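You operate a simulated robot arm through the tools that you are given. There is no shell and no other tool.

You run a simulated robot arm. Do the job below in one go: nothing can be reset, and whatever is moved stays where it is left.

## Task
Oil the steel strip on the nest plate, then fit the flange in the black seat and clamp it.
Fine: use the brush and its oil dish, and put the brush back. Set down upright: brush. A coat counts when it lies all over at full strength: go over it till it gets no stronger.

It is judged by the outcome, as a careful person would: the job done as asked, and still so three seconds after it is handed in. It fails if anything else is knocked over, pushed out of place, dropped, spilled or broken.

## Robot
A 7-joint arm with a two-finger parallel gripper, fixed in place. Base frame: the origin is at the foot of the arm, x ahead of it, y to its left, z up; the work surface is at about z = 860. Readings come in mm, rad, newtons and seconds.
Its first joint turns from -2.601 to 2.601 rad. Payload 3.43 kg.
Tool frame: the origin (TCP) lies between the finger pads and is the grasp point; the fingertips stand 30 mm ahead of it; z points along the fingers, y is the line along which they close. The gripper opens to 94 mm. The fingers are 28 mm wide and 10 mm thick; the gripper's body (50 by 96 mm) begins 55 mm behind the TCP.
Orientation is that of the tool frame in the base frame, as a unit quaternion [w, x, y, z]. With the fingers straight down and closing along the base's y, the tool's x points along the base's -x, its y along +y and its z along -z.

## Interface
- The arm moves only by the tool apply_moves. Its argument "targets" is a list of rows, each a list of 7 numbers: the turn, a rotation vector about the tool's x, y, z in rad, then the shift along the tool's x, y, z in mm, then the opening, from 0 (shut) to 1 (fully open). In form: [[wx, wy, wz, tx, ty, tz, claw], ...]. A call has 1 to 20 rows; each row shifts and turns the commanded pose from where the row before left it, along the tool's axes as they then stand. Rows are played at 5 a second. More than 50 mm and 0.15 rad between two rows, or a gripper value outside its range, and nothing of the call is played. A pose out of reach is approached as far as the arm can. The call stops where the force on the tool passes 40 N (or 10 N more than at its start, if that is more) or the arm is blocked; 0.2 s more then pass. Each finger travels about 45 mm/s and halts on what it meets, pressing with about 26 N; the grip force reading is that of the motor and also rises with nothing between the fingers. The clock runs only during rows and for 0.2 s after the last one: add rows that do not move to give the fingers time. It gives the time, the measured TCP pose, the force on the tool (base axes), the opening and the grip force at its end, in the units of the frame above (readings bear some noise), with the torque about the TCP (base axes, N m) and any sound that the robot's microphone picked up, and new pictures: "pictures" is both (left out), scene, wrist or none.
- Cameras (640 x 400 px; columns grow to the right, rows downward): "scene" is fixed at [49, -649.2, 1658.2]; the picture's right is [0.42, -0.91, 0.00], its down [-0.58, -0.27, -0.76] and it looks along [0.69, 0.32, -0.64] (base axes); focal length 319 px, centre (320, 200). "wrist" rides on the gripper at [76, 14, -102] in the tool frame; the picture's right is [-0.18, 0.98, 0.00], its down [-0.75, -0.14, -0.64] and it looks along [-0.63, -0.12, 0.77] (tool axes); focal length 243 px, centre (320, 200). There is no depth. A picture from a camera that has moved, and an enlarged one, comes with that camera's place and axes in the base frame and with its lens.
- zoom(camera, box): a new picture of the part [left, top, right, bottom] of that camera's present view, enlarged. No time passes.
- close_job(): hands the job in; it is judged then, once.

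Nothing tells you positions but the pictures and the camera data. Unless the task says otherwise, let go and move clear before handing in.

The tools are called after "Emit:" as a command line: name --pt "numbers of a row" for each row, then --argument value for the rest, lists and objects as JSON in quotes. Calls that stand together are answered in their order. apply_moves: Moves the arm, as the interface text tells. Its arguments: {"type":"object","properties":{"targets":{"type":"array","items":{"type":"array","items":{"type":"number"}}},"pictures":{"type":"string","enum":["both","scene","wrist","none"]}},"required":["targets"]} The other tools are called the same way: zoom (camera, box) takes an enlarged picture of a part of a camera's view; close_job () hands the job in.

At the start:

```text
t: 0.0
ee_pos: [809.9, -565.7, 1163.3]
ee_rot: [0.0, 0.0, 1.0, 0.001]
force: [-0.4, 0.4, -0.7]
torque: [0.01, 0.01, -0.03]
gripper_width: 93.9
gripper_force: 0.0
```

scene: 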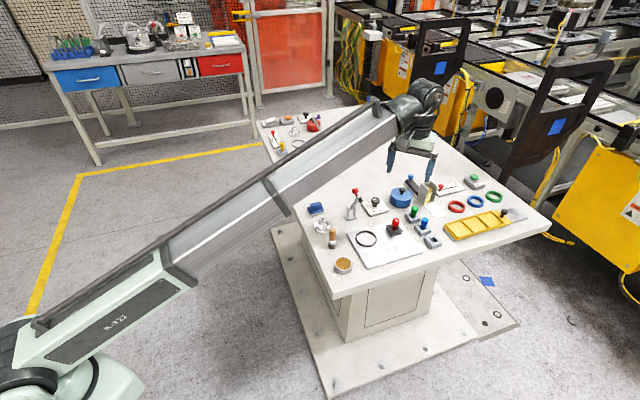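
wrist: 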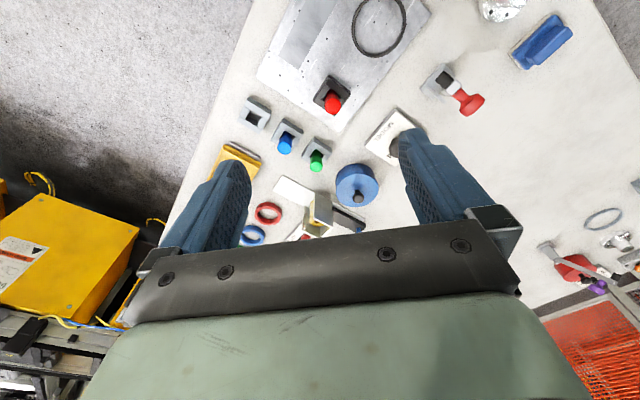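

I see a work table with many small items under the arm; I'll enlarge the views to identify the nest plate, brush, dish, flange and clamp before moving.

Emit:
zoom --camera "scene" --box '[290, 170, 450, 280]'

Emit:
zoom --camera "scene" --box '[400, 150, 560, 260]'

Emit:
zoom --camera "scene" --box '[240, 90, 400, 200]'

Emit:
zoom --camera "wrist" --box '[220, 0, 460, 150]'

Emit:
zoom --camera "wrist" --box '[200, 100, 440, 250]'

```text
3.64 times, centred on (370, 225) of scene
camera zoom: at [49.0, -649.2, 1658.2], right [0.42, -0.91, 0.0], down [-0.58, -0.27, -0.76], along [0.69, 0.32, -0.64], focal length 1159 px, centre (138, 109)
```

zoom: 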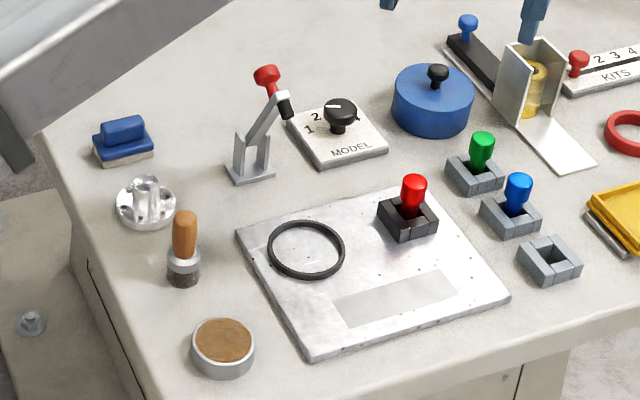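

```text
3.64 times, centred on (480, 205) of scene
camera zoom: at [49.0, -649.2, 1658.2], right [0.42, -0.91, 0.0], down [-0.58, -0.27, -0.76], along [0.69, 0.32, -0.64], focal length 1159 px, centre (-262, 182)
```

zoom: 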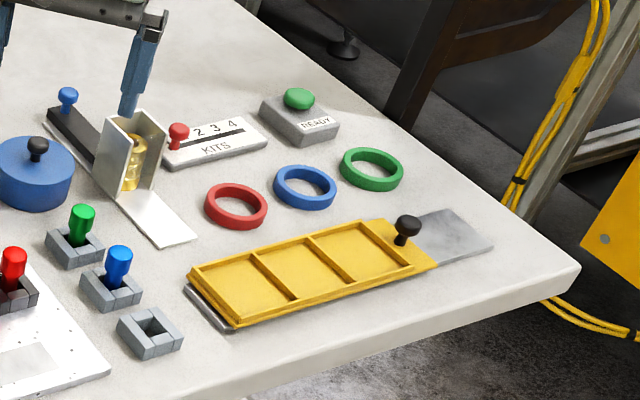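

```text
3.64 times, centred on (320, 145) of scene
camera zoom: at [49.0, -649.2, 1658.2], right [0.42, -0.91, 0.0], down [-0.58, -0.27, -0.76], along [0.69, 0.32, -0.64], focal length 1159 px, centre (320, 400)
```

zoom: 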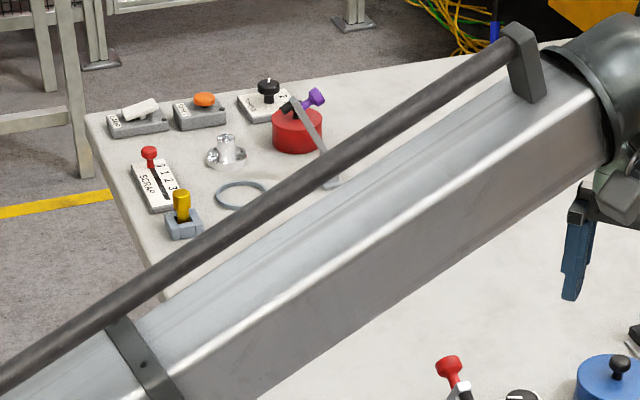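

```text
2.67 times, centred on (340, 75) of wrist
camera zoom: at [733.7, -550.9, 1266.2], right [0.18, 0.98, 0.0], down [0.75, -0.14, 0.64], along [0.63, -0.12, -0.77], focal length 647 px, centre (267, 533)
```

zoom: 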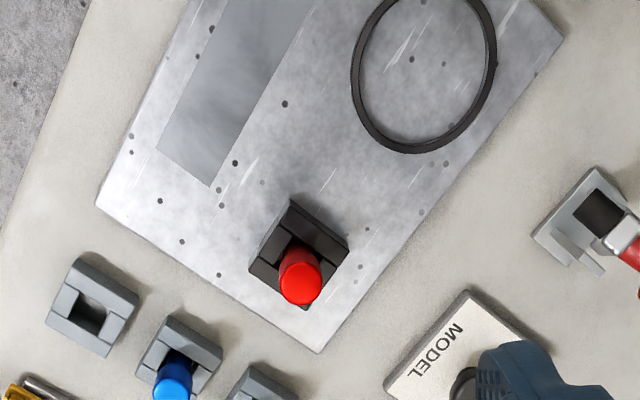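

```text
2.67 times, centred on (320, 175) of wrist
camera zoom: at [733.7, -550.9, 1266.2], right [0.18, 0.98, 0.0], down [0.75, -0.14, 0.64], along [0.63, -0.12, -0.77], focal length 647 px, centre (320, 267)
```

zoom: 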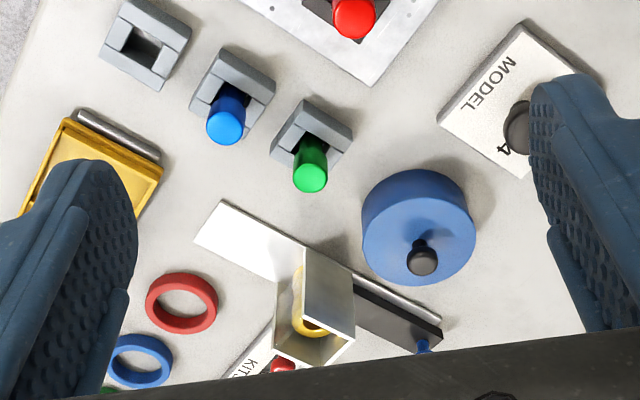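

The nest plate carries a black ring seat, a grey strip and a red peg. The flange, brush, oil dish and a red-handled toggle clamp stand beside it. I'll move the wrist camera at a safe height to look at the clamp and flange up close.

Emit:
apply_moves --pt "0 0 0 33 36.7 0 1" --pt "0 0 0 33 36.7 0 1" --pt "0 0 0 33 36.7 0 1" --pt "0 0 0 33 36.7 0 1" --pt "0 0 0 33 36.7 0 1" --pt "0 0 0 33 36.7 0 1" --pt "0 0 0 0 0 0 1"

```text
t: 1.0
ee_pos: [684.7, -424.8, 1163.0]
ee_rot: [0.006, -0.004, 1.0, -0.005]
force: [6.1, -0.9, -10.1]
torque: [-0.17, -0.08, -0.09]
gripper_width: 93.9
gripper_force: 0.0
out of reach, approached as far as the arm can: row 5
stopped in row 5: the force on the tool passed its limit at 48 N (the readings are from after the stop); the commanded pose is now the measured one
camera wrist: at [607.8, -409.6, 1264.7], right [0.18, 0.98, -0.01], down [0.75, -0.13, 0.65], along [0.64, -0.12, -0.76], focal length 243 px, centre (320, 200)
```

scene: 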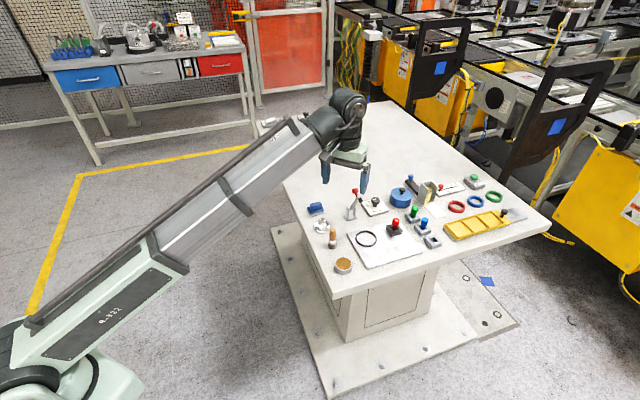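
wrist: 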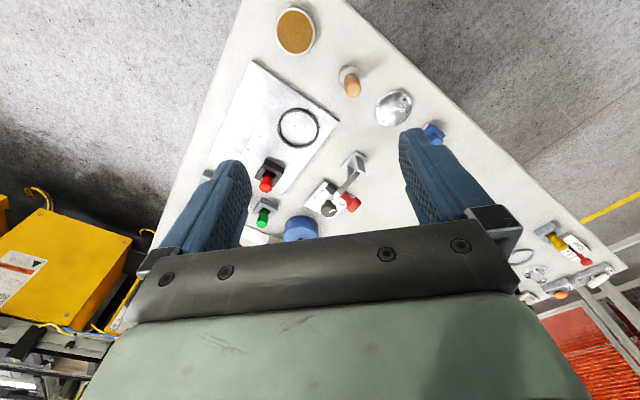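

The arm met its inner reach limit at this height, but the wrist view now shows the brush, dish, flange, clamp and ring. I'll enlarge them.

Emit:
zoom --camera "wrist" --box '[220, 60, 420, 220]'

Emit:
zoom --camera "wrist" --box '[310, 140, 390, 220]'

Emit:
zoom --camera "scene" --box '[330, 175, 400, 225]'

Emit:
zoom --camera "scene" --box '[300, 190, 380, 280]'

Emit:
zoom --camera "wrist" --box '[250, 0, 430, 140]'

```text
2.50 times, centred on (320, 140) of wrist
camera zoom: at [607.8, -409.6, 1264.7], right [0.18, 0.98, -0.01], down [0.75, -0.13, 0.65], along [0.64, -0.12, -0.76], focal length 606 px, centre (320, 350)
```

zoom: 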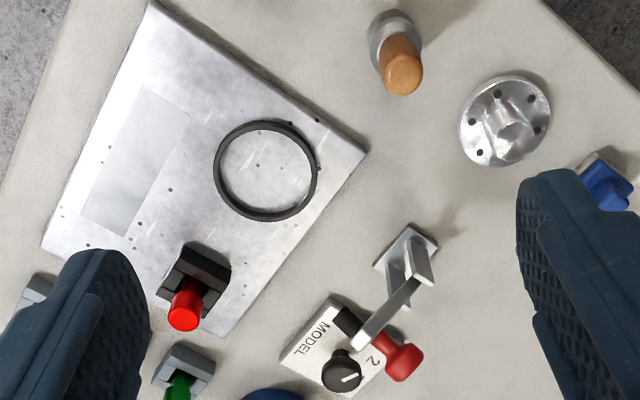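

```text
5.00 times, centred on (350, 180) of wrist
camera zoom: at [607.8, -409.6, 1264.7], right [0.18, 0.98, -0.01], down [0.75, -0.13, 0.65], along [0.64, -0.12, -0.76], focal length 1213 px, centre (170, 300)
```

zoom: 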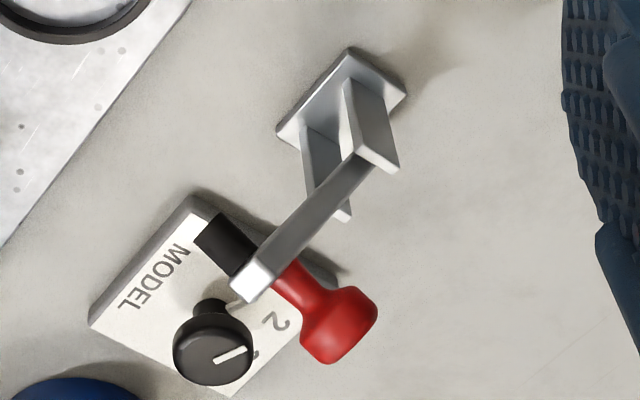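

```text
8.00 times, centred on (365, 200) of scene
camera zoom: at [49.0, -649.2, 1658.2], right [0.42, -0.91, 0.0], down [-0.58, -0.27, -0.76], along [0.69, 0.32, -0.64], focal length 2550 px, centre (-40, 200)
```

zoom: 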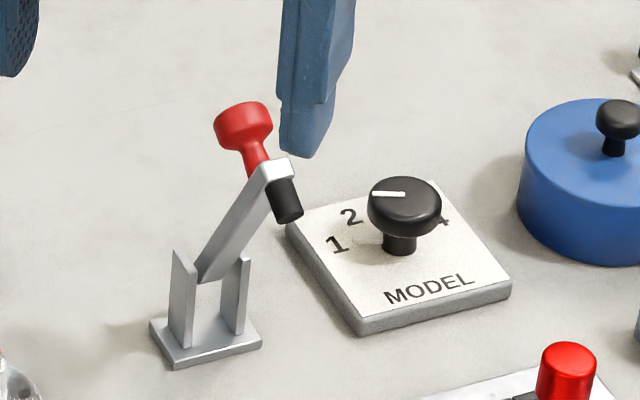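

```text
4.44 times, centred on (340, 235) of scene
camera zoom: at [49.0, -649.2, 1658.2], right [0.42, -0.91, 0.0], down [-0.58, -0.27, -0.76], along [0.69, 0.32, -0.64], focal length 1416 px, centre (231, 44)
```

zoom: 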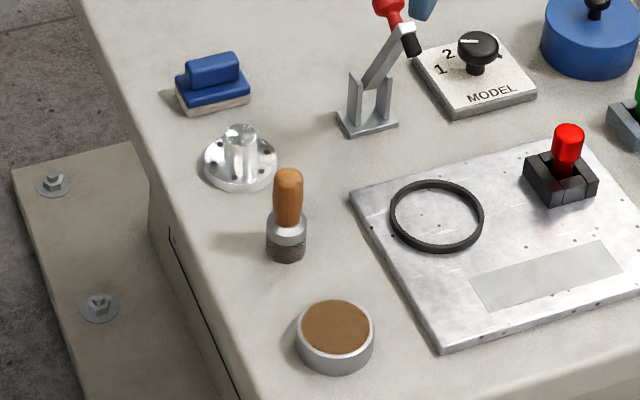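

```text
2.86 times, centred on (340, 70) of wrist
camera zoom: at [607.8, -409.6, 1264.7], right [0.18, 0.98, -0.01], down [0.75, -0.13, 0.65], along [0.64, -0.12, -0.76], focal length 693 px, centre (263, 571)
```

zoom: 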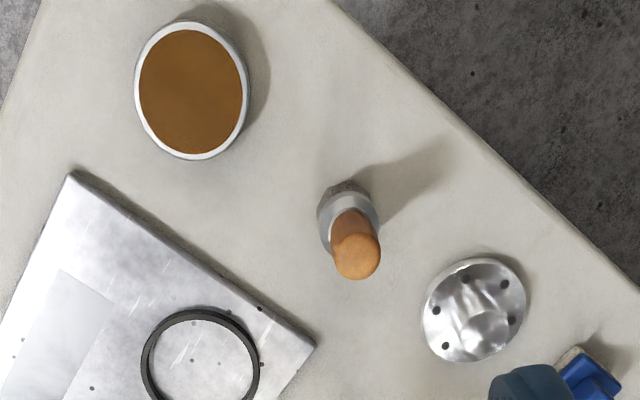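

The clamp arm swings in the vertical plane towards the ring. The brush stands at about (714, -388) with its top near z 935, the dish is at about (639, -456), and the strip runs from about (721, -534) to (799, -611). I'll lower to above the brush for a closer look.

Emit:
apply_moves --pt "-0.01 0.012 0.008 -7.3 9.2 30 1" --pt "0 0 0 -7.3 9.2 33 1" --pt "0 0 0 -7.3 9.2 33 1" --pt "0 0 0 -7.3 9.2 33 1" --pt "0 0 0 0 0 30 1" --pt "0 0 0 0 0 0 1"

```text
t: 2.4
ee_pos: [716.2, -387.9, 1004.0]
ee_rot: [0.001, 0.002, 1.0, 0.001]
force: [0.2, -0.2, 0.8]
torque: [0.0, -0.01, -0.01]
gripper_width: 93.9
gripper_force: 0.1
camera wrist: at [640.0, -373.2, 1106.4], right [0.19, 0.98, 0.0], down [0.75, -0.14, 0.64], along [0.63, -0.12, -0.77], focal length 243 px, centre (320, 200)
```

scene: 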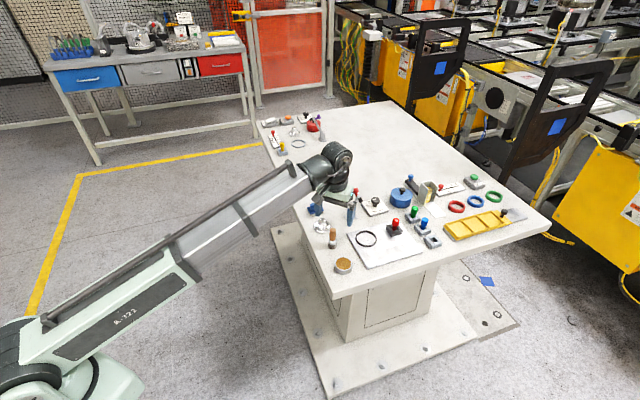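
wrist: 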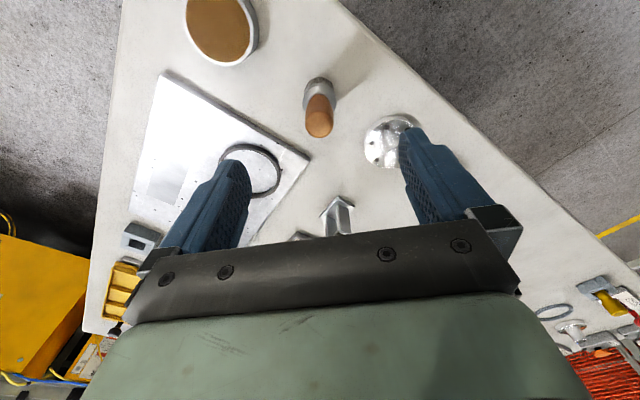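

The brush appears almost directly below the gripper. I'll enlarge the wrist view to refine its position and look at the flange and ring.

Emit:
zoom --camera "wrist" --box '[270, 60, 370, 140]'

Emit:
zoom --camera "scene" --box '[310, 215, 360, 280]'

Emit:
zoom --camera "wrist" --box '[130, 60, 320, 200]'

```text
5.00 times, centred on (320, 100) of wrist
camera zoom: at [640.0, -373.2, 1106.4], right [0.19, 0.98, 0.0], down [0.75, -0.14, 0.64], along [0.63, -0.12, -0.77], focal length 1213 px, centre (320, 700)
```

zoom: 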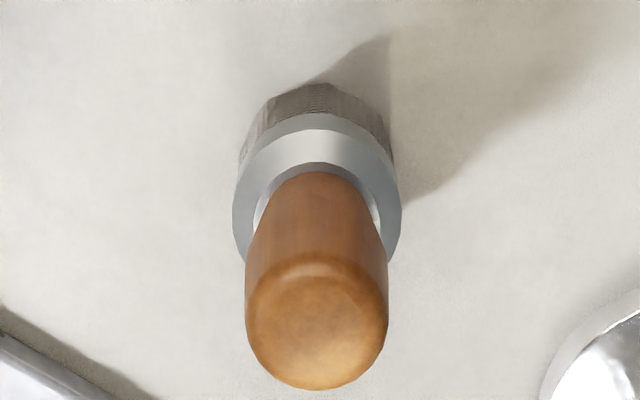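

```text
6.15 times, centred on (335, 248) of scene
camera zoom: at [49.0, -649.2, 1658.2], right [0.42, -0.91, 0.0], down [-0.58, -0.27, -0.76], along [0.69, 0.32, -0.64], focal length 1961 px, centre (228, -92)
```

zoom: 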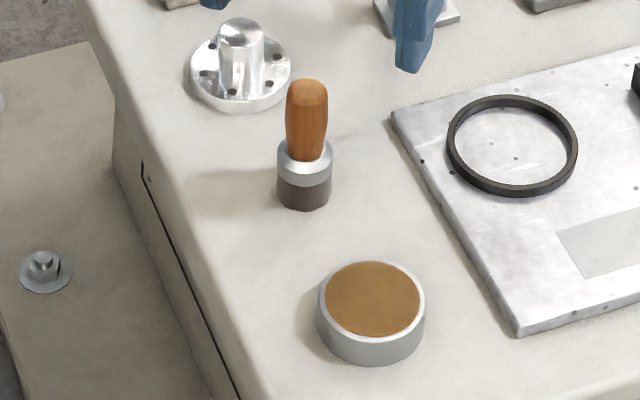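

```text
2.86 times, centred on (225, 130) of wrist
camera zoom: at [640.0, -373.2, 1106.4], right [0.19, 0.98, 0.0], down [0.75, -0.14, 0.64], along [0.63, -0.12, -0.77], focal length 693 px, centre (591, 400)
```

zoom: 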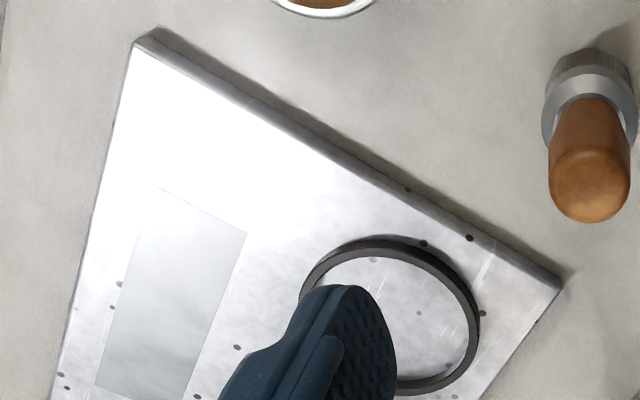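

The brush axis is at about (710, -387), its handle is 21 mm thick, and the ferrule top is near z 895. I'll centre on it, descend to grip the handle only, and close.

Emit:
apply_moves --pt "0 0 0 5.5 0.6 0 1" --pt "0 0 0 0 0 30 1" --pt "0 0 0 0 0 30 1" --pt "0 0 0 0 0 19 1" --pt "0 0 0 0 0 0 1"

```text
t: 3.6
ee_pos: [709.7, -387.0, 925.1]
ee_rot: [0.0, 0.001, 1.0, 0.001]
force: [0.2, 0.1, 0.3]
torque: [0.03, -0.02, -0.01]
gripper_width: 94.3
gripper_force: 0.0
camera wrist: at [633.0, -372.1, 1026.9], right [0.19, 0.98, 0.0], down [0.75, -0.14, 0.64], along [0.63, -0.12, -0.77], focal length 243 px, centre (320, 200)
```

scene: 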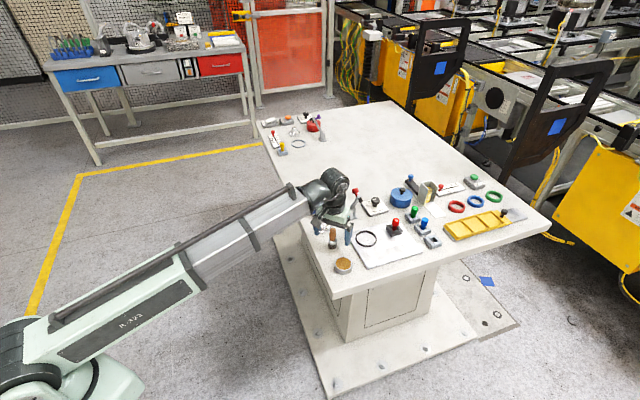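
wrist: 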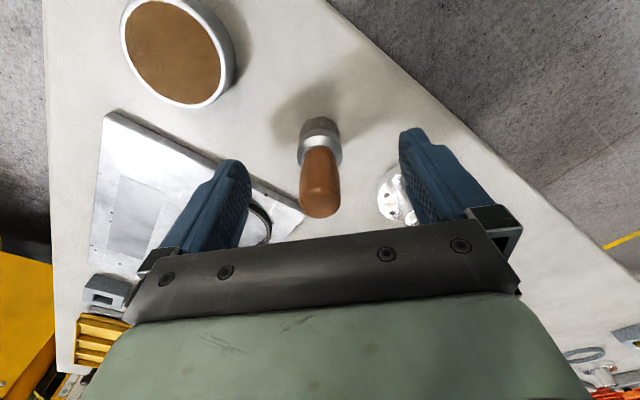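

The handle is centred between the fingers. Closing now.

Emit:
apply_moves --pt "0 0 0 0 0 0 0.5" --pt "0 0 0 0 0 0 0.3" --pt "0 0 0 0 0 0 0" --pt "0 0 0 0 0 0 0" --pt "0 0 0 0 0 0 0" --pt "0 0 0 0 0 0 0" --pt "0 0 0 0 0 0 0"

Emit:
zoom --camera "wrist" --box '[240, 100, 400, 230]'

```text
t: 5.2
ee_pos: [709.9, -386.6, 925.5]
ee_rot: [-0.001, 0.001, 1.0, 0.002]
force: [-0.1, 0.4, 0.8]
torque: [0.0, 0.02, 0.0]
gripper_width: 21.8
gripper_force: 26.1
camera wrist: at [633.0, -372.1, 1027.1], right [0.19, 0.98, 0.0], down [0.75, -0.14, 0.64], along [0.63, -0.12, -0.77], focal length 243 px, centre (320, 200)
```

scene: 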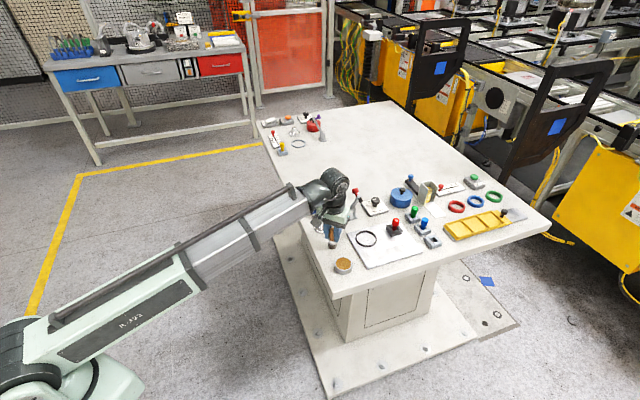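
wrist: 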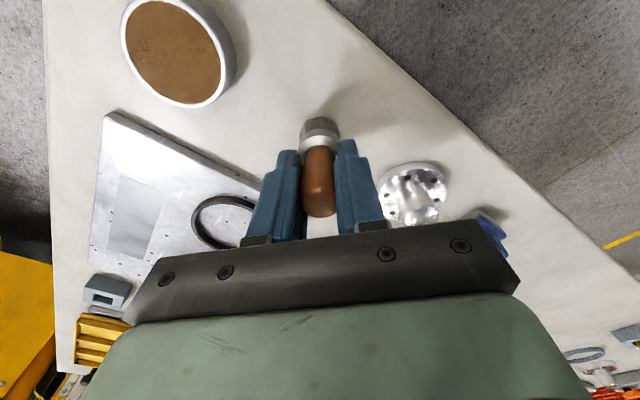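

```text
3.08 times, centred on (320, 165) of wrist
camera zoom: at [633.0, -372.1, 1027.1], right [0.19, 0.98, 0.0], down [0.75, -0.14, 0.64], along [0.63, -0.12, -0.77], focal length 746 px, centre (320, 308)
```

zoom: 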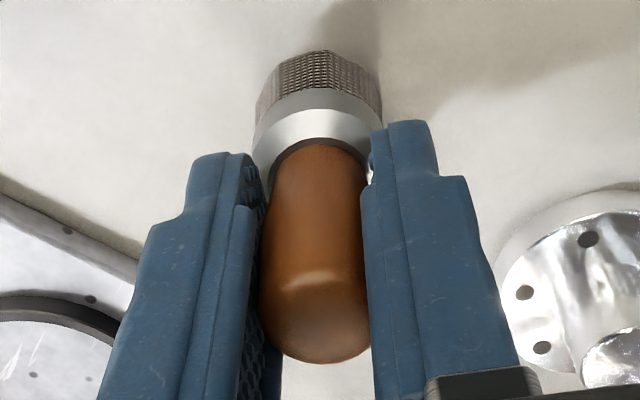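

The brush is gripped firmly, with its tip 65 mm below the TCP. The dish centre is at about (640, -454) with its rim near z 877. I'll lift and move over the dish, then check alignment before dipping.

Emit:
apply_moves --pt "0 0 0 0 0 -20 0" --pt "0 0 0 0 0 -25 0" --pt "0 0 0 23.1 -22.6 0 0" --pt "0 0 0 23.1 -22.6 0 0" --pt "0 0 0 23.1 -22.6 0 0" --pt "0 0 0 0 0 0 0"

Emit:
zoom --camera "wrist" --box '[240, 50, 400, 180]'

Emit:
zoom --camera "scene" --box '[310, 205, 380, 280]'

```text
t: 6.6
ee_pos: [639.1, -454.2, 969.6]
ee_rot: [0.0, 0.0, 1.0, 0.002]
force: [0.1, 0.5, -1.2]
torque: [0.01, 0.01, -0.03]
gripper_width: 21.8
gripper_force: 25.9
camera wrist: at [563.2, -440.7, 1071.7], right [0.19, 0.98, 0.0], down [0.75, -0.14, 0.64], along [0.63, -0.12, -0.77], focal length 243 px, centre (320, 200)
```

scene: 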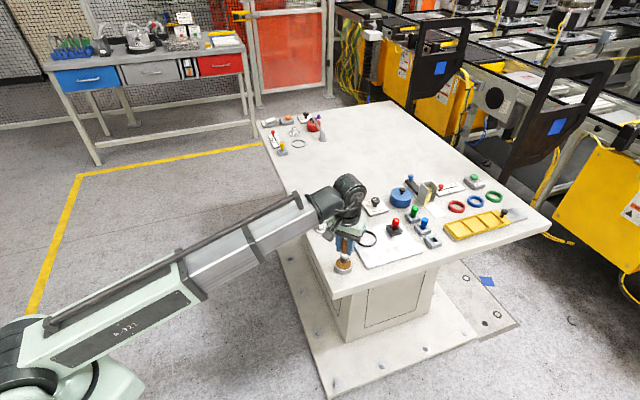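
wrist: 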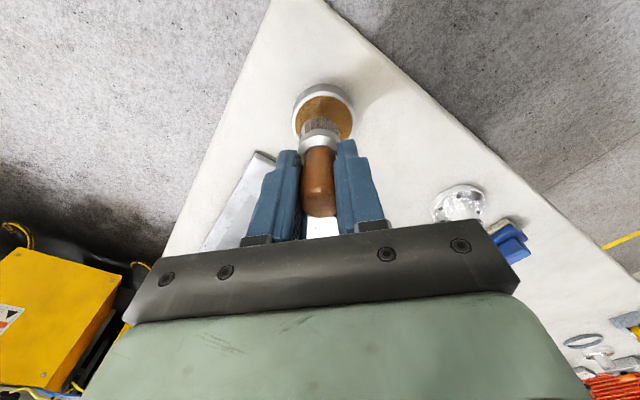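

```text
3.08 times, centred on (320, 115) of wrist
camera zoom: at [563.2, -440.7, 1071.7], right [0.19, 0.98, 0.0], down [0.75, -0.14, 0.64], along [0.63, -0.12, -0.77], focal length 746 px, centre (320, 462)
```

zoom: 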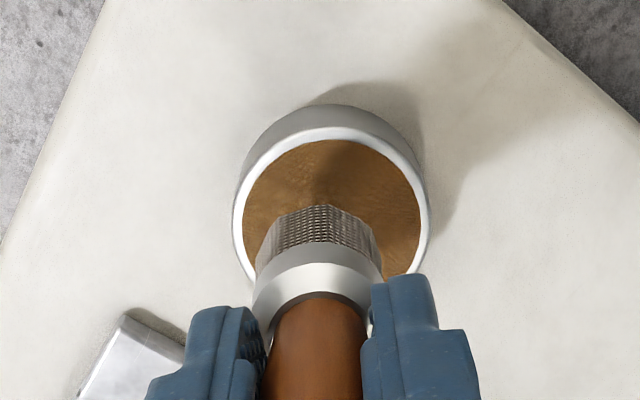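

```text
5.33 times, centred on (345, 242) of scene
camera zoom: at [49.0, -649.2, 1658.2], right [0.42, -0.91, 0.0], down [-0.58, -0.27, -0.76], along [0.69, 0.32, -0.64], focal length 1700 px, centre (187, -27)
```

zoom: 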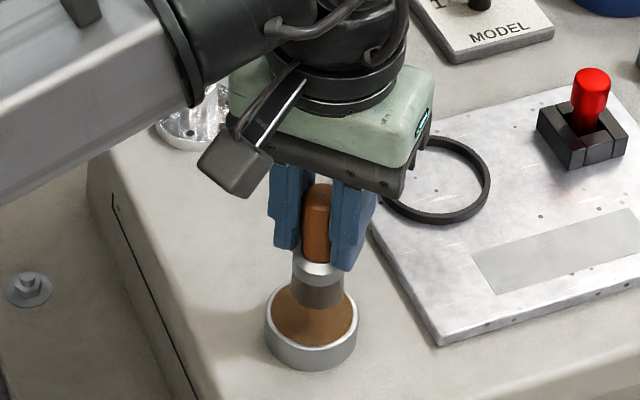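

The brush is nearly centred over the dish (centre about (641, -452)). I'll nudge over and dip into the oil slowly.

Emit:
apply_moves --pt "0 0 0 -1.5 2 0 0" --pt "0 0 0 0 0 12 0" --pt "0 0 0 0 0 12 0" --pt "0 0 0 0 0 8 0" --pt "0 0 0 0 0 4 0" --pt "0 0 0 0 0 0 0"

Emit:
zoom --camera "wrist" --box '[240, 70, 400, 200]'

Emit:
zoom --camera "scene" --box '[310, 205, 380, 280]'

```text
t: 7.7
ee_pos: [640.9, -453.1, 943.6]
ee_rot: [0.002, 0.001, 1.0, -0.001]
force: [-3.6, 2.0, 13.1]
torque: [0.19, 0.23, 0.02]
gripper_width: 22.0
gripper_force: 25.9
stopped in row 5: the force on the tool passed its limit at 50 N (the readings are from after the stop); the commanded pose is now the measured one
camera wrist: at [564.8, -438.2, 1045.0], right [0.19, 0.98, 0.0], down [0.75, -0.14, 0.64], along [0.63, -0.12, -0.76], focal length 243 px, centre (320, 200)
```

scene: 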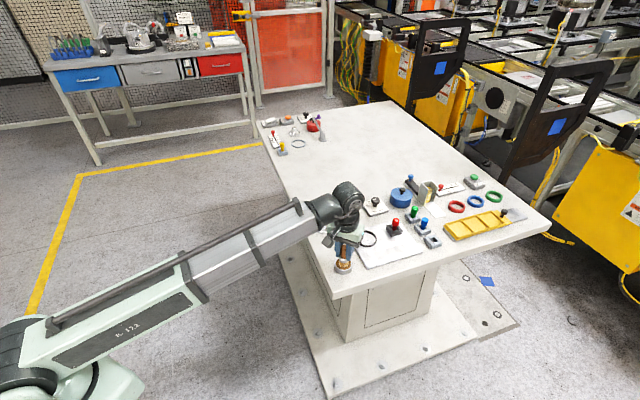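
wrist: 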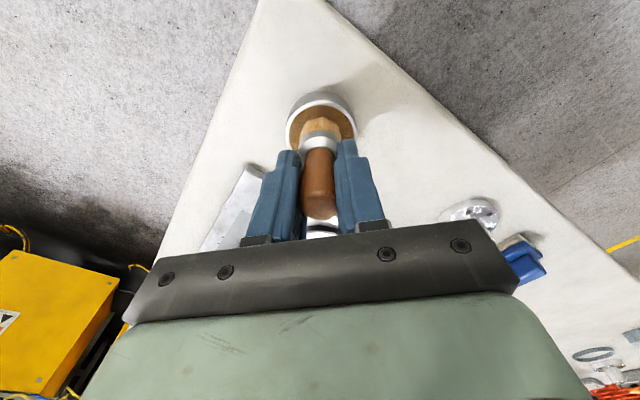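

```text
3.08 times, centred on (320, 135) of wrist
camera zoom: at [564.8, -438.2, 1045.0], right [0.19, 0.98, 0.0], down [0.75, -0.14, 0.64], along [0.63, -0.12, -0.76], focal length 746 px, centre (320, 400)
```

zoom: 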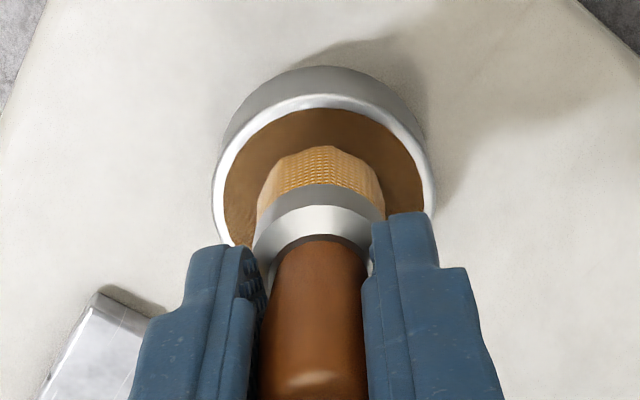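

```text
5.33 times, centred on (345, 242) of scene
camera zoom: at [49.0, -649.2, 1658.2], right [0.42, -0.91, 0.0], down [-0.58, -0.27, -0.76], along [0.69, 0.32, -0.64], focal length 1700 px, centre (187, -27)
```

zoom: 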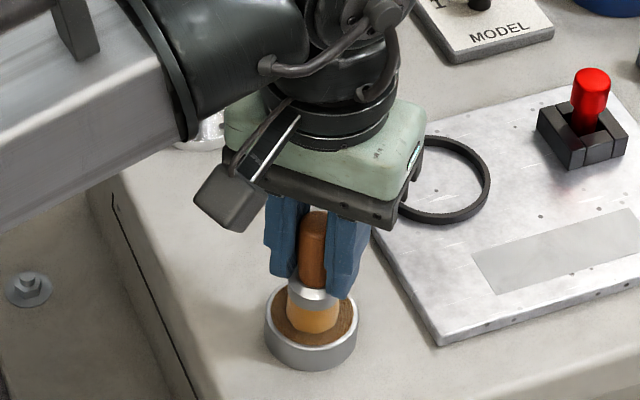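

The bristles turned golden, so the brush is loaded. The contact surface in the dish is at about z 878. I'll lift and carry the brush over the near end of the strip at about (731, -540).

Emit:
apply_moves --pt "0 0 0 0 0 -15 0" --pt "0 0 0 0 0 -25 0" --pt "0 0 0 -22.5 -21.8 0 0" --pt "0 0 0 -22.5 -21.8 0 0" --pt "0 0 0 -22.5 -21.8 0 0" --pt "0 0 0 -22.5 -21.8 0 0" --pt "0 0 0 0 0 0 0"

Emit:
zoom --camera "wrist" --box '[200, 60, 400, 220]'

Emit:
zoom --camera "scene" --box '[330, 205, 440, 280]'

```text
t: 9.3
ee_pos: [731.7, -542.1, 982.9]
ee_rot: [0.002, 0.0, 1.0, 0.0]
force: [-0.3, 0.2, -1.2]
torque: [0.01, 0.0, -0.01]
gripper_width: 22.3
gripper_force: 26.4
camera wrist: at [655.8, -526.2, 1084.4], right [0.19, 0.98, 0.0], down [0.75, -0.14, 0.64], along [0.63, -0.12, -0.76], focal length 243 px, centre (320, 200)
```

scene: 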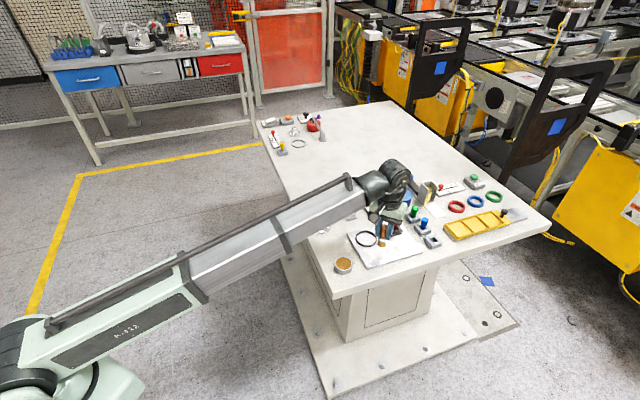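
wrist: 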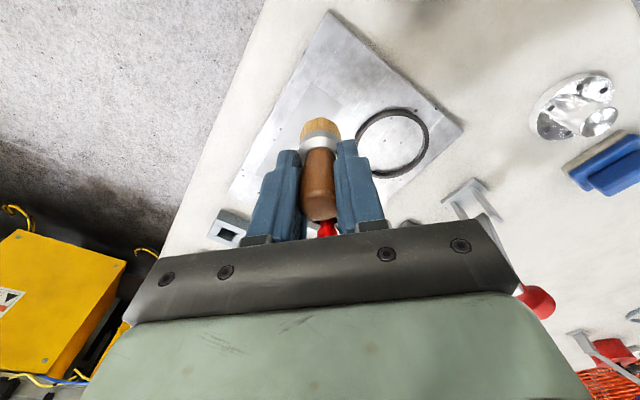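

```text
2.50 times, centred on (300, 140) of wrist
camera zoom: at [655.8, -526.2, 1084.4], right [0.19, 0.98, 0.0], down [0.75, -0.14, 0.64], along [0.63, -0.12, -0.76], focal length 606 px, centre (370, 350)
```

zoom: 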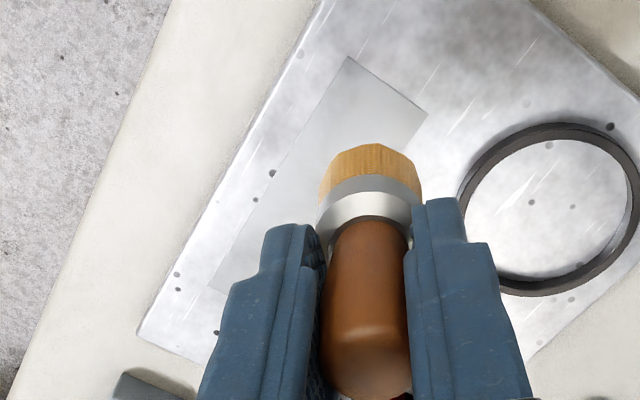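

```text
5.33 times, centred on (385, 242) of scene
camera zoom: at [49.0, -649.2, 1658.2], right [0.42, -0.91, 0.0], down [-0.58, -0.27, -0.76], along [0.69, 0.32, -0.64], focal length 1700 px, centre (-27, -27)
```

zoom: 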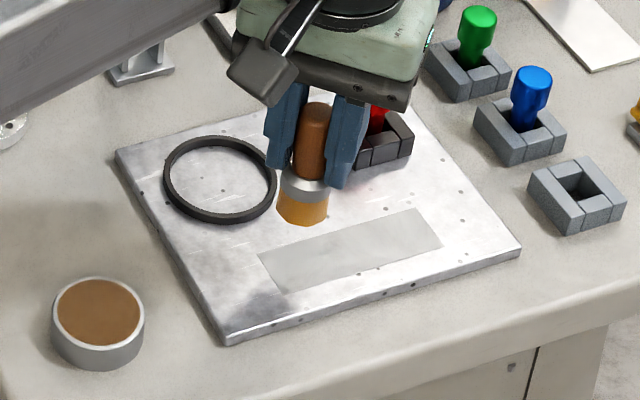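

The strip is now clear: centre about (760, -571), about 109 by 32 mm, at 45°. The brush is over its near end, so I'll descend gently until it touches.

Emit:
apply_moves --pt "0 0 0 0 0 15 0" --pt "0 0 0 0 0 15 0" --pt "0 0 0 0 0 12 0" --pt "0 0 0 0 0 2 0" --pt "0 0 0 0 0 1.5 0" --pt "0 0 0 0 0 1 0" --pt "0 0 0 0 0 1 0" --pt "0 0 0 0 0 0 0"

Emit:
zoom --camera "wrist" --box '[200, 60, 400, 220]'

Emit:
zoom --camera "scene" --box '[340, 215, 430, 280]'

```text
t: 11.1
ee_pos: [731.2, -540.0, 935.0]
ee_rot: [0.002, 0.0, 1.0, -0.001]
force: [0.1, -0.6, -1.0]
torque: [-0.01, -0.03, -0.04]
gripper_width: 22.0
gripper_force: 26.0
camera wrist: at [655.3, -526.1, 1036.7], right [0.19, 0.98, 0.0], down [0.75, -0.14, 0.64], along [0.63, -0.12, -0.76], focal length 243 px, centre (320, 200)
```

scene: 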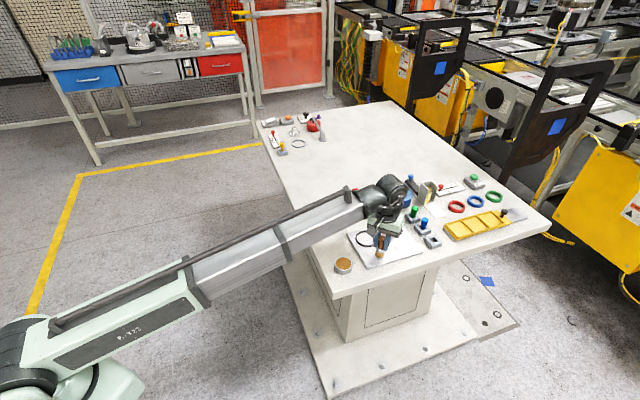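
wrist: 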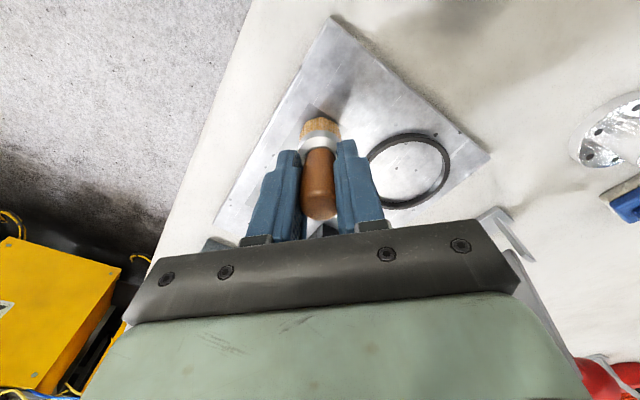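

```text
2.50 times, centred on (300, 140) of wrist
camera zoom: at [655.3, -526.1, 1036.7], right [0.19, 0.98, 0.0], down [0.75, -0.14, 0.64], along [0.63, -0.12, -0.76], focal length 606 px, centre (370, 350)
```

zoom: 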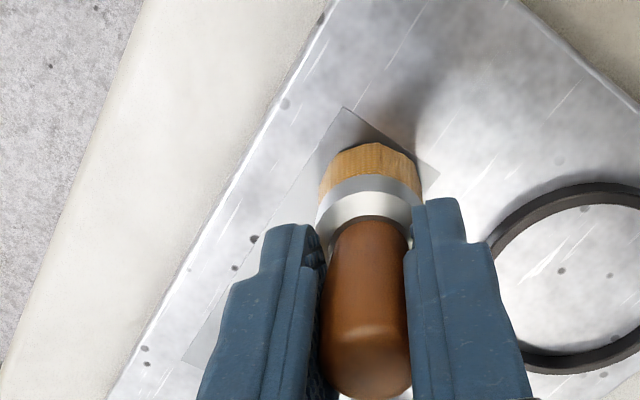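

```text
6.15 times, centred on (385, 248) of scene
camera zoom: at [49.0, -649.2, 1658.2], right [0.42, -0.91, 0.0], down [-0.58, -0.27, -0.76], along [0.69, 0.32, -0.64], focal length 1961 px, centre (-80, -92)
```

zoom: 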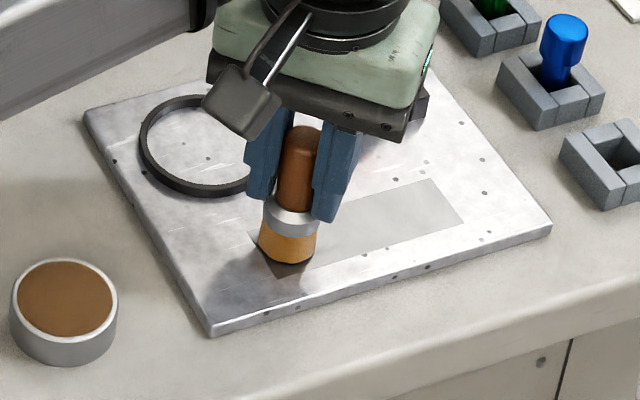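

The brush is right above the near end with no contact yet. I'll continue down in 1 mm steps.

Emit:
apply_moves --pt "0 0 0 0 0 1 0" --pt "0 0 0 0 0 1 0" --pt "0 0 0 0 0 0.5 0" --pt "0 0 0 0 0 0 0" --pictures "none"

```text
t: 12.1
ee_pos: [731.3, -540.9, 932.3]
ee_rot: [0.003, 0.001, 1.0, 0.0]
force: [1.4, -1.2, 12.2]
torque: [-0.04, 0.02, -0.01]
gripper_width: 21.9
gripper_force: 25.9
```

It is in contact at about 12 N (TCP z 932.3). Now I'll stroke along the strip towards the far end.

Emit:
apply_moves --pt "0 0 0 -7 -7 0 0" --pt "0 0 0 -7 -7 0 0" --pt "0 0 0 -7 -7 0 0" --pt "0 0 0 -7 -7 0 0" --pt "0 0 0 -7 -7 0 0" --pt "0 0 0 -7 -7 0 0" --pt "0 0 0 0 0 0 0"

Emit:
zoom --camera "wrist" --box '[200, 20, 400, 180]'

Emit:
zoom --camera "scene" --box '[340, 215, 430, 280]'

```text
t: 13.7
ee_pos: [773.9, -582.9, 933.6]
ee_rot: [0.003, 0.001, 1.0, -0.001]
force: [-5.6, 5.2, 23.7]
torque: [0.25, 0.37, -0.03]
gripper_width: 21.8
gripper_force: 26.2
camera wrist: at [696.8, -568.2, 1035.0], right [0.19, 0.98, 0.0], down [0.75, -0.14, 0.65], along [0.63, -0.12, -0.76], focal length 243 px, centre (320, 200)
```

scene: 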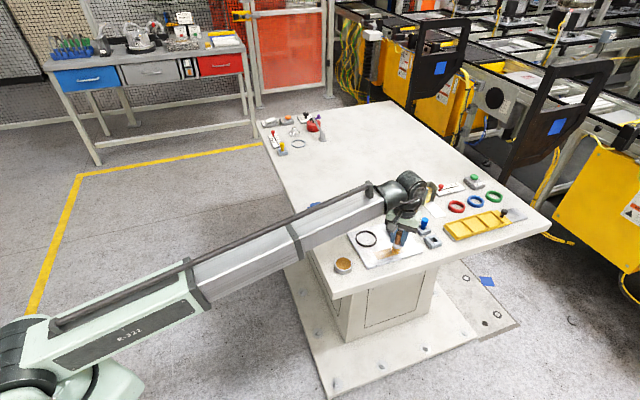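
wrist: 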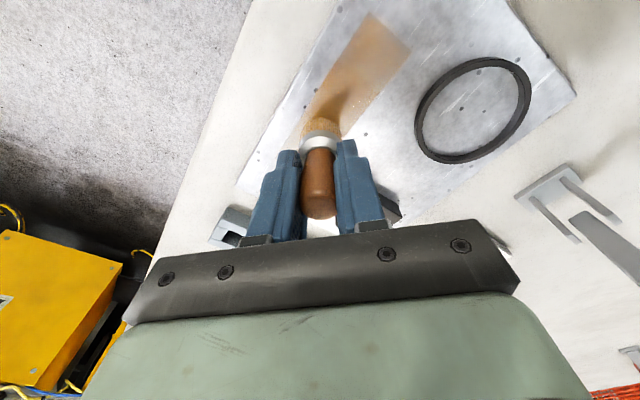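

```text
2.50 times, centred on (300, 100) of wrist
camera zoom: at [696.8, -568.2, 1035.0], right [0.19, 0.98, 0.0], down [0.75, -0.14, 0.65], along [0.63, -0.12, -0.76], focal length 606 px, centre (370, 450)
```

zoom: 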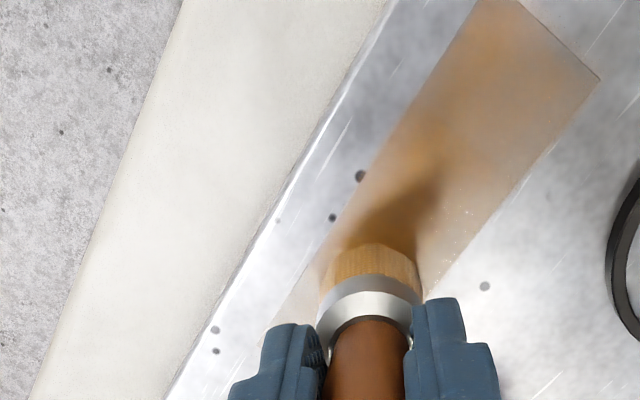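

```text
6.15 times, centred on (385, 248) of scene
camera zoom: at [49.0, -649.2, 1658.2], right [0.42, -0.91, 0.0], down [-0.58, -0.27, -0.76], along [0.69, 0.32, -0.64], focal length 1961 px, centre (-80, -92)
```

zoom: 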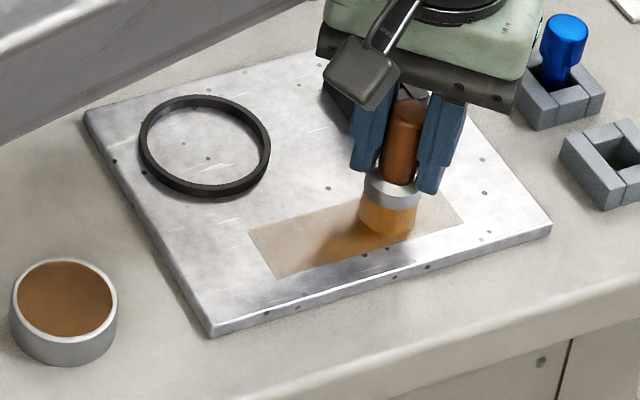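

Oil is being laid on the strip. Pressure rose a bit, so I'll ease up 1 mm and continue to the far end.

Emit:
apply_moves --pt "0 0 0 -7 -7 -1 0" --pt "0 0 0 -7 -7 0 0" --pt "0 0 0 -7 -7 0 0" --pt "0 0 0 0 0 0 0"

Emit:
zoom --camera "wrist" --box '[220, 0, 420, 160]'

Emit:
zoom --camera "scene" --box '[360, 215, 450, 280]'

```text
t: 14.7
ee_pos: [795.6, -603.6, 933.7]
ee_rot: [0.001, 0.0, 1.0, -0.001]
force: [-1.2, 1.9, 7.6]
torque: [0.05, 0.11, 0.01]
gripper_width: 22.1
gripper_force: 25.6
camera wrist: at [717.9, -589.1, 1035.1], right [0.19, 0.98, 0.0], down [0.75, -0.14, 0.65], along [0.63, -0.12, -0.76], focal length 243 px, centre (320, 200)
```

scene: 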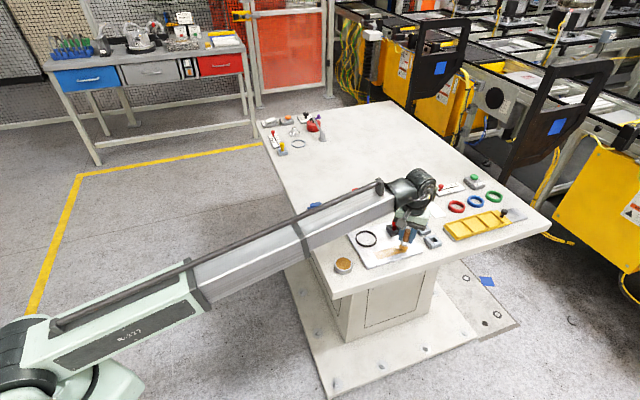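
wrist: 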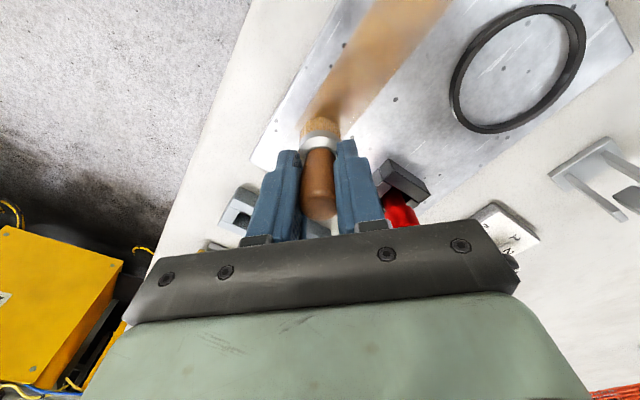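

```text
2.50 times, centred on (320, 80) of wrist
camera zoom: at [717.9, -589.1, 1035.1], right [0.19, 0.98, 0.0], down [0.75, -0.14, 0.65], along [0.63, -0.12, -0.76], focal length 606 px, centre (320, 500)
```

zoom: 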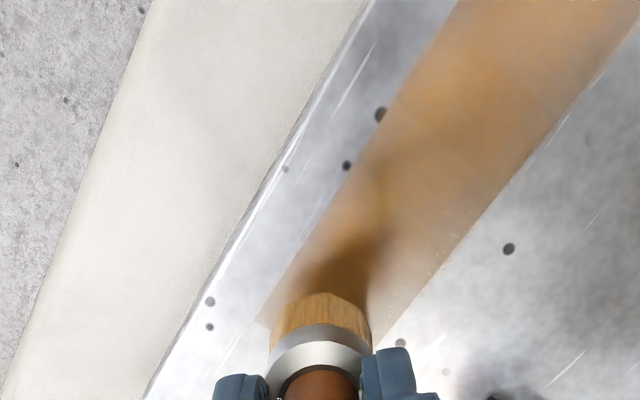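

```text
6.15 times, centred on (405, 248) of scene
camera zoom: at [49.0, -649.2, 1658.2], right [0.42, -0.91, 0.0], down [-0.58, -0.27, -0.76], along [0.69, 0.32, -0.64], focal length 1961 px, centre (-203, -92)
```

zoom: 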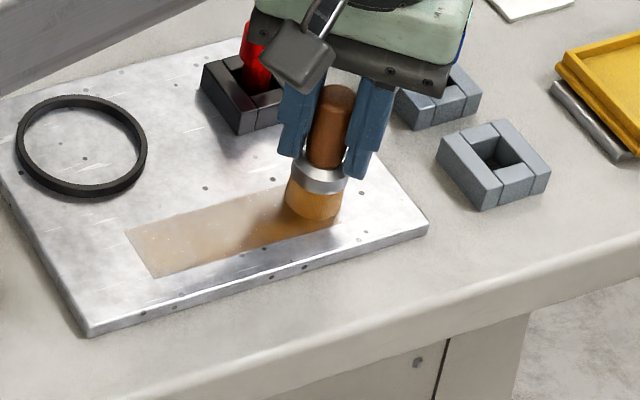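

The far end is reachable. Now I'll do offset return and forward strokes to cover the edges, following the slight height change.

Emit:
apply_moves --pt "0 0 0 -3 3 0 0" --pt "0 0 0 8.4 8.4 0.1 0" --pt "0 0 0 8.4 8.4 0.1 0" --pt "0 0 0 8.4 8.4 0.1 0" --pt "0 0 0 8.4 8.4 0.1 0" --pt "0 0 0 8.4 8.4 0.1 0" --pt "0 0 0 8.4 8.4 0.1 0" --pt "0 0 0 8.4 8.4 0.1 0" --pt "0 0 0 8.4 8.4 0.1 0" --pt "0 0 0 9 -9 0 0" --pt "0 0 0 -8.4 -8.4 -0.1 0" --pt "0 0 0 -8.4 -8.4 -0.1 0" --pt "0 0 0 -8.4 -8.4 -0.1 0" --pt "0 0 0 -8.4 -8.4 -0.1 0" --pt "0 0 0 -8.4 -8.4 -0.1 0" --pt "0 0 0 -8.4 -8.4 -0.1 0" --pt "0 0 0 -8.4 -8.4 -0.1 0" --pt "0 0 0 -8.4 -8.4 -0.1 0" --pt "0 0 0 0 0 0 0"

Emit:
zoom --camera "wrist" --box '[220, 0, 420, 160]'

Emit:
zoom --camera "scene" --box '[360, 215, 450, 280]'

```text
t: 18.7
ee_pos: [788.6, -609.9, 933.5]
ee_rot: [0.002, 0.0, 1.0, 0.0]
force: [0.4, -0.3, -1.1]
torque: [-0.01, 0.02, -0.03]
gripper_width: 21.8
gripper_force: 25.2
camera wrist: at [712.5, -595.3, 1035.3], right [0.19, 0.98, 0.0], down [0.75, -0.14, 0.64], along [0.63, -0.12, -0.76], focal length 243 px, centre (320, 200)
```

scene: 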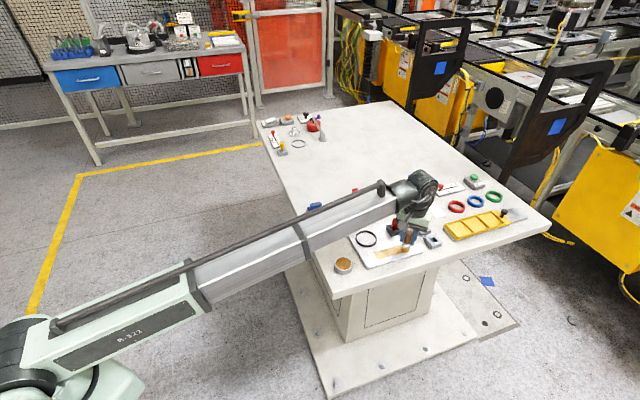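
wrist: 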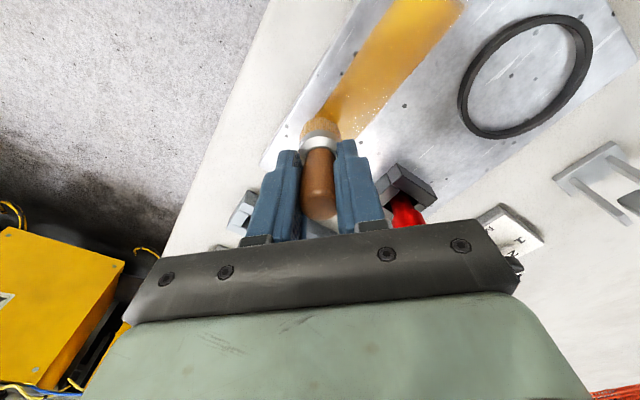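

```text
2.50 times, centred on (320, 80) of wrist
camera zoom: at [712.5, -595.3, 1035.3], right [0.19, 0.98, 0.0], down [0.75, -0.14, 0.64], along [0.63, -0.12, -0.76], focal length 606 px, centre (320, 500)
```

zoom: 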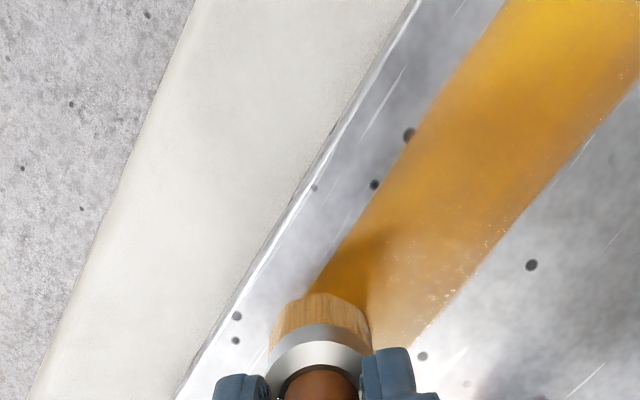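

```text
6.15 times, centred on (405, 248) of scene
camera zoom: at [49.0, -649.2, 1658.2], right [0.42, -0.91, 0.0], down [-0.58, -0.27, -0.76], along [0.69, 0.32, -0.64], focal length 1961 px, centre (-203, -92)
```

zoom: 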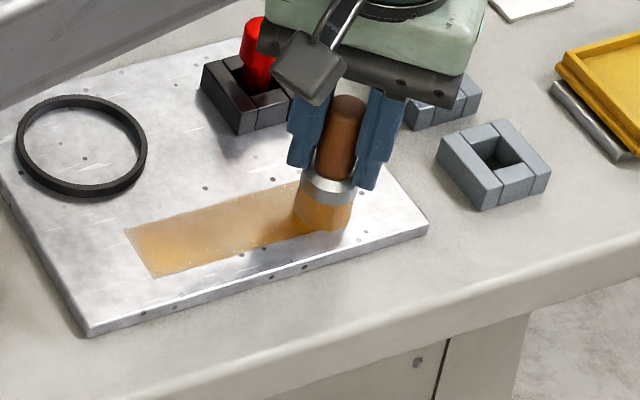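

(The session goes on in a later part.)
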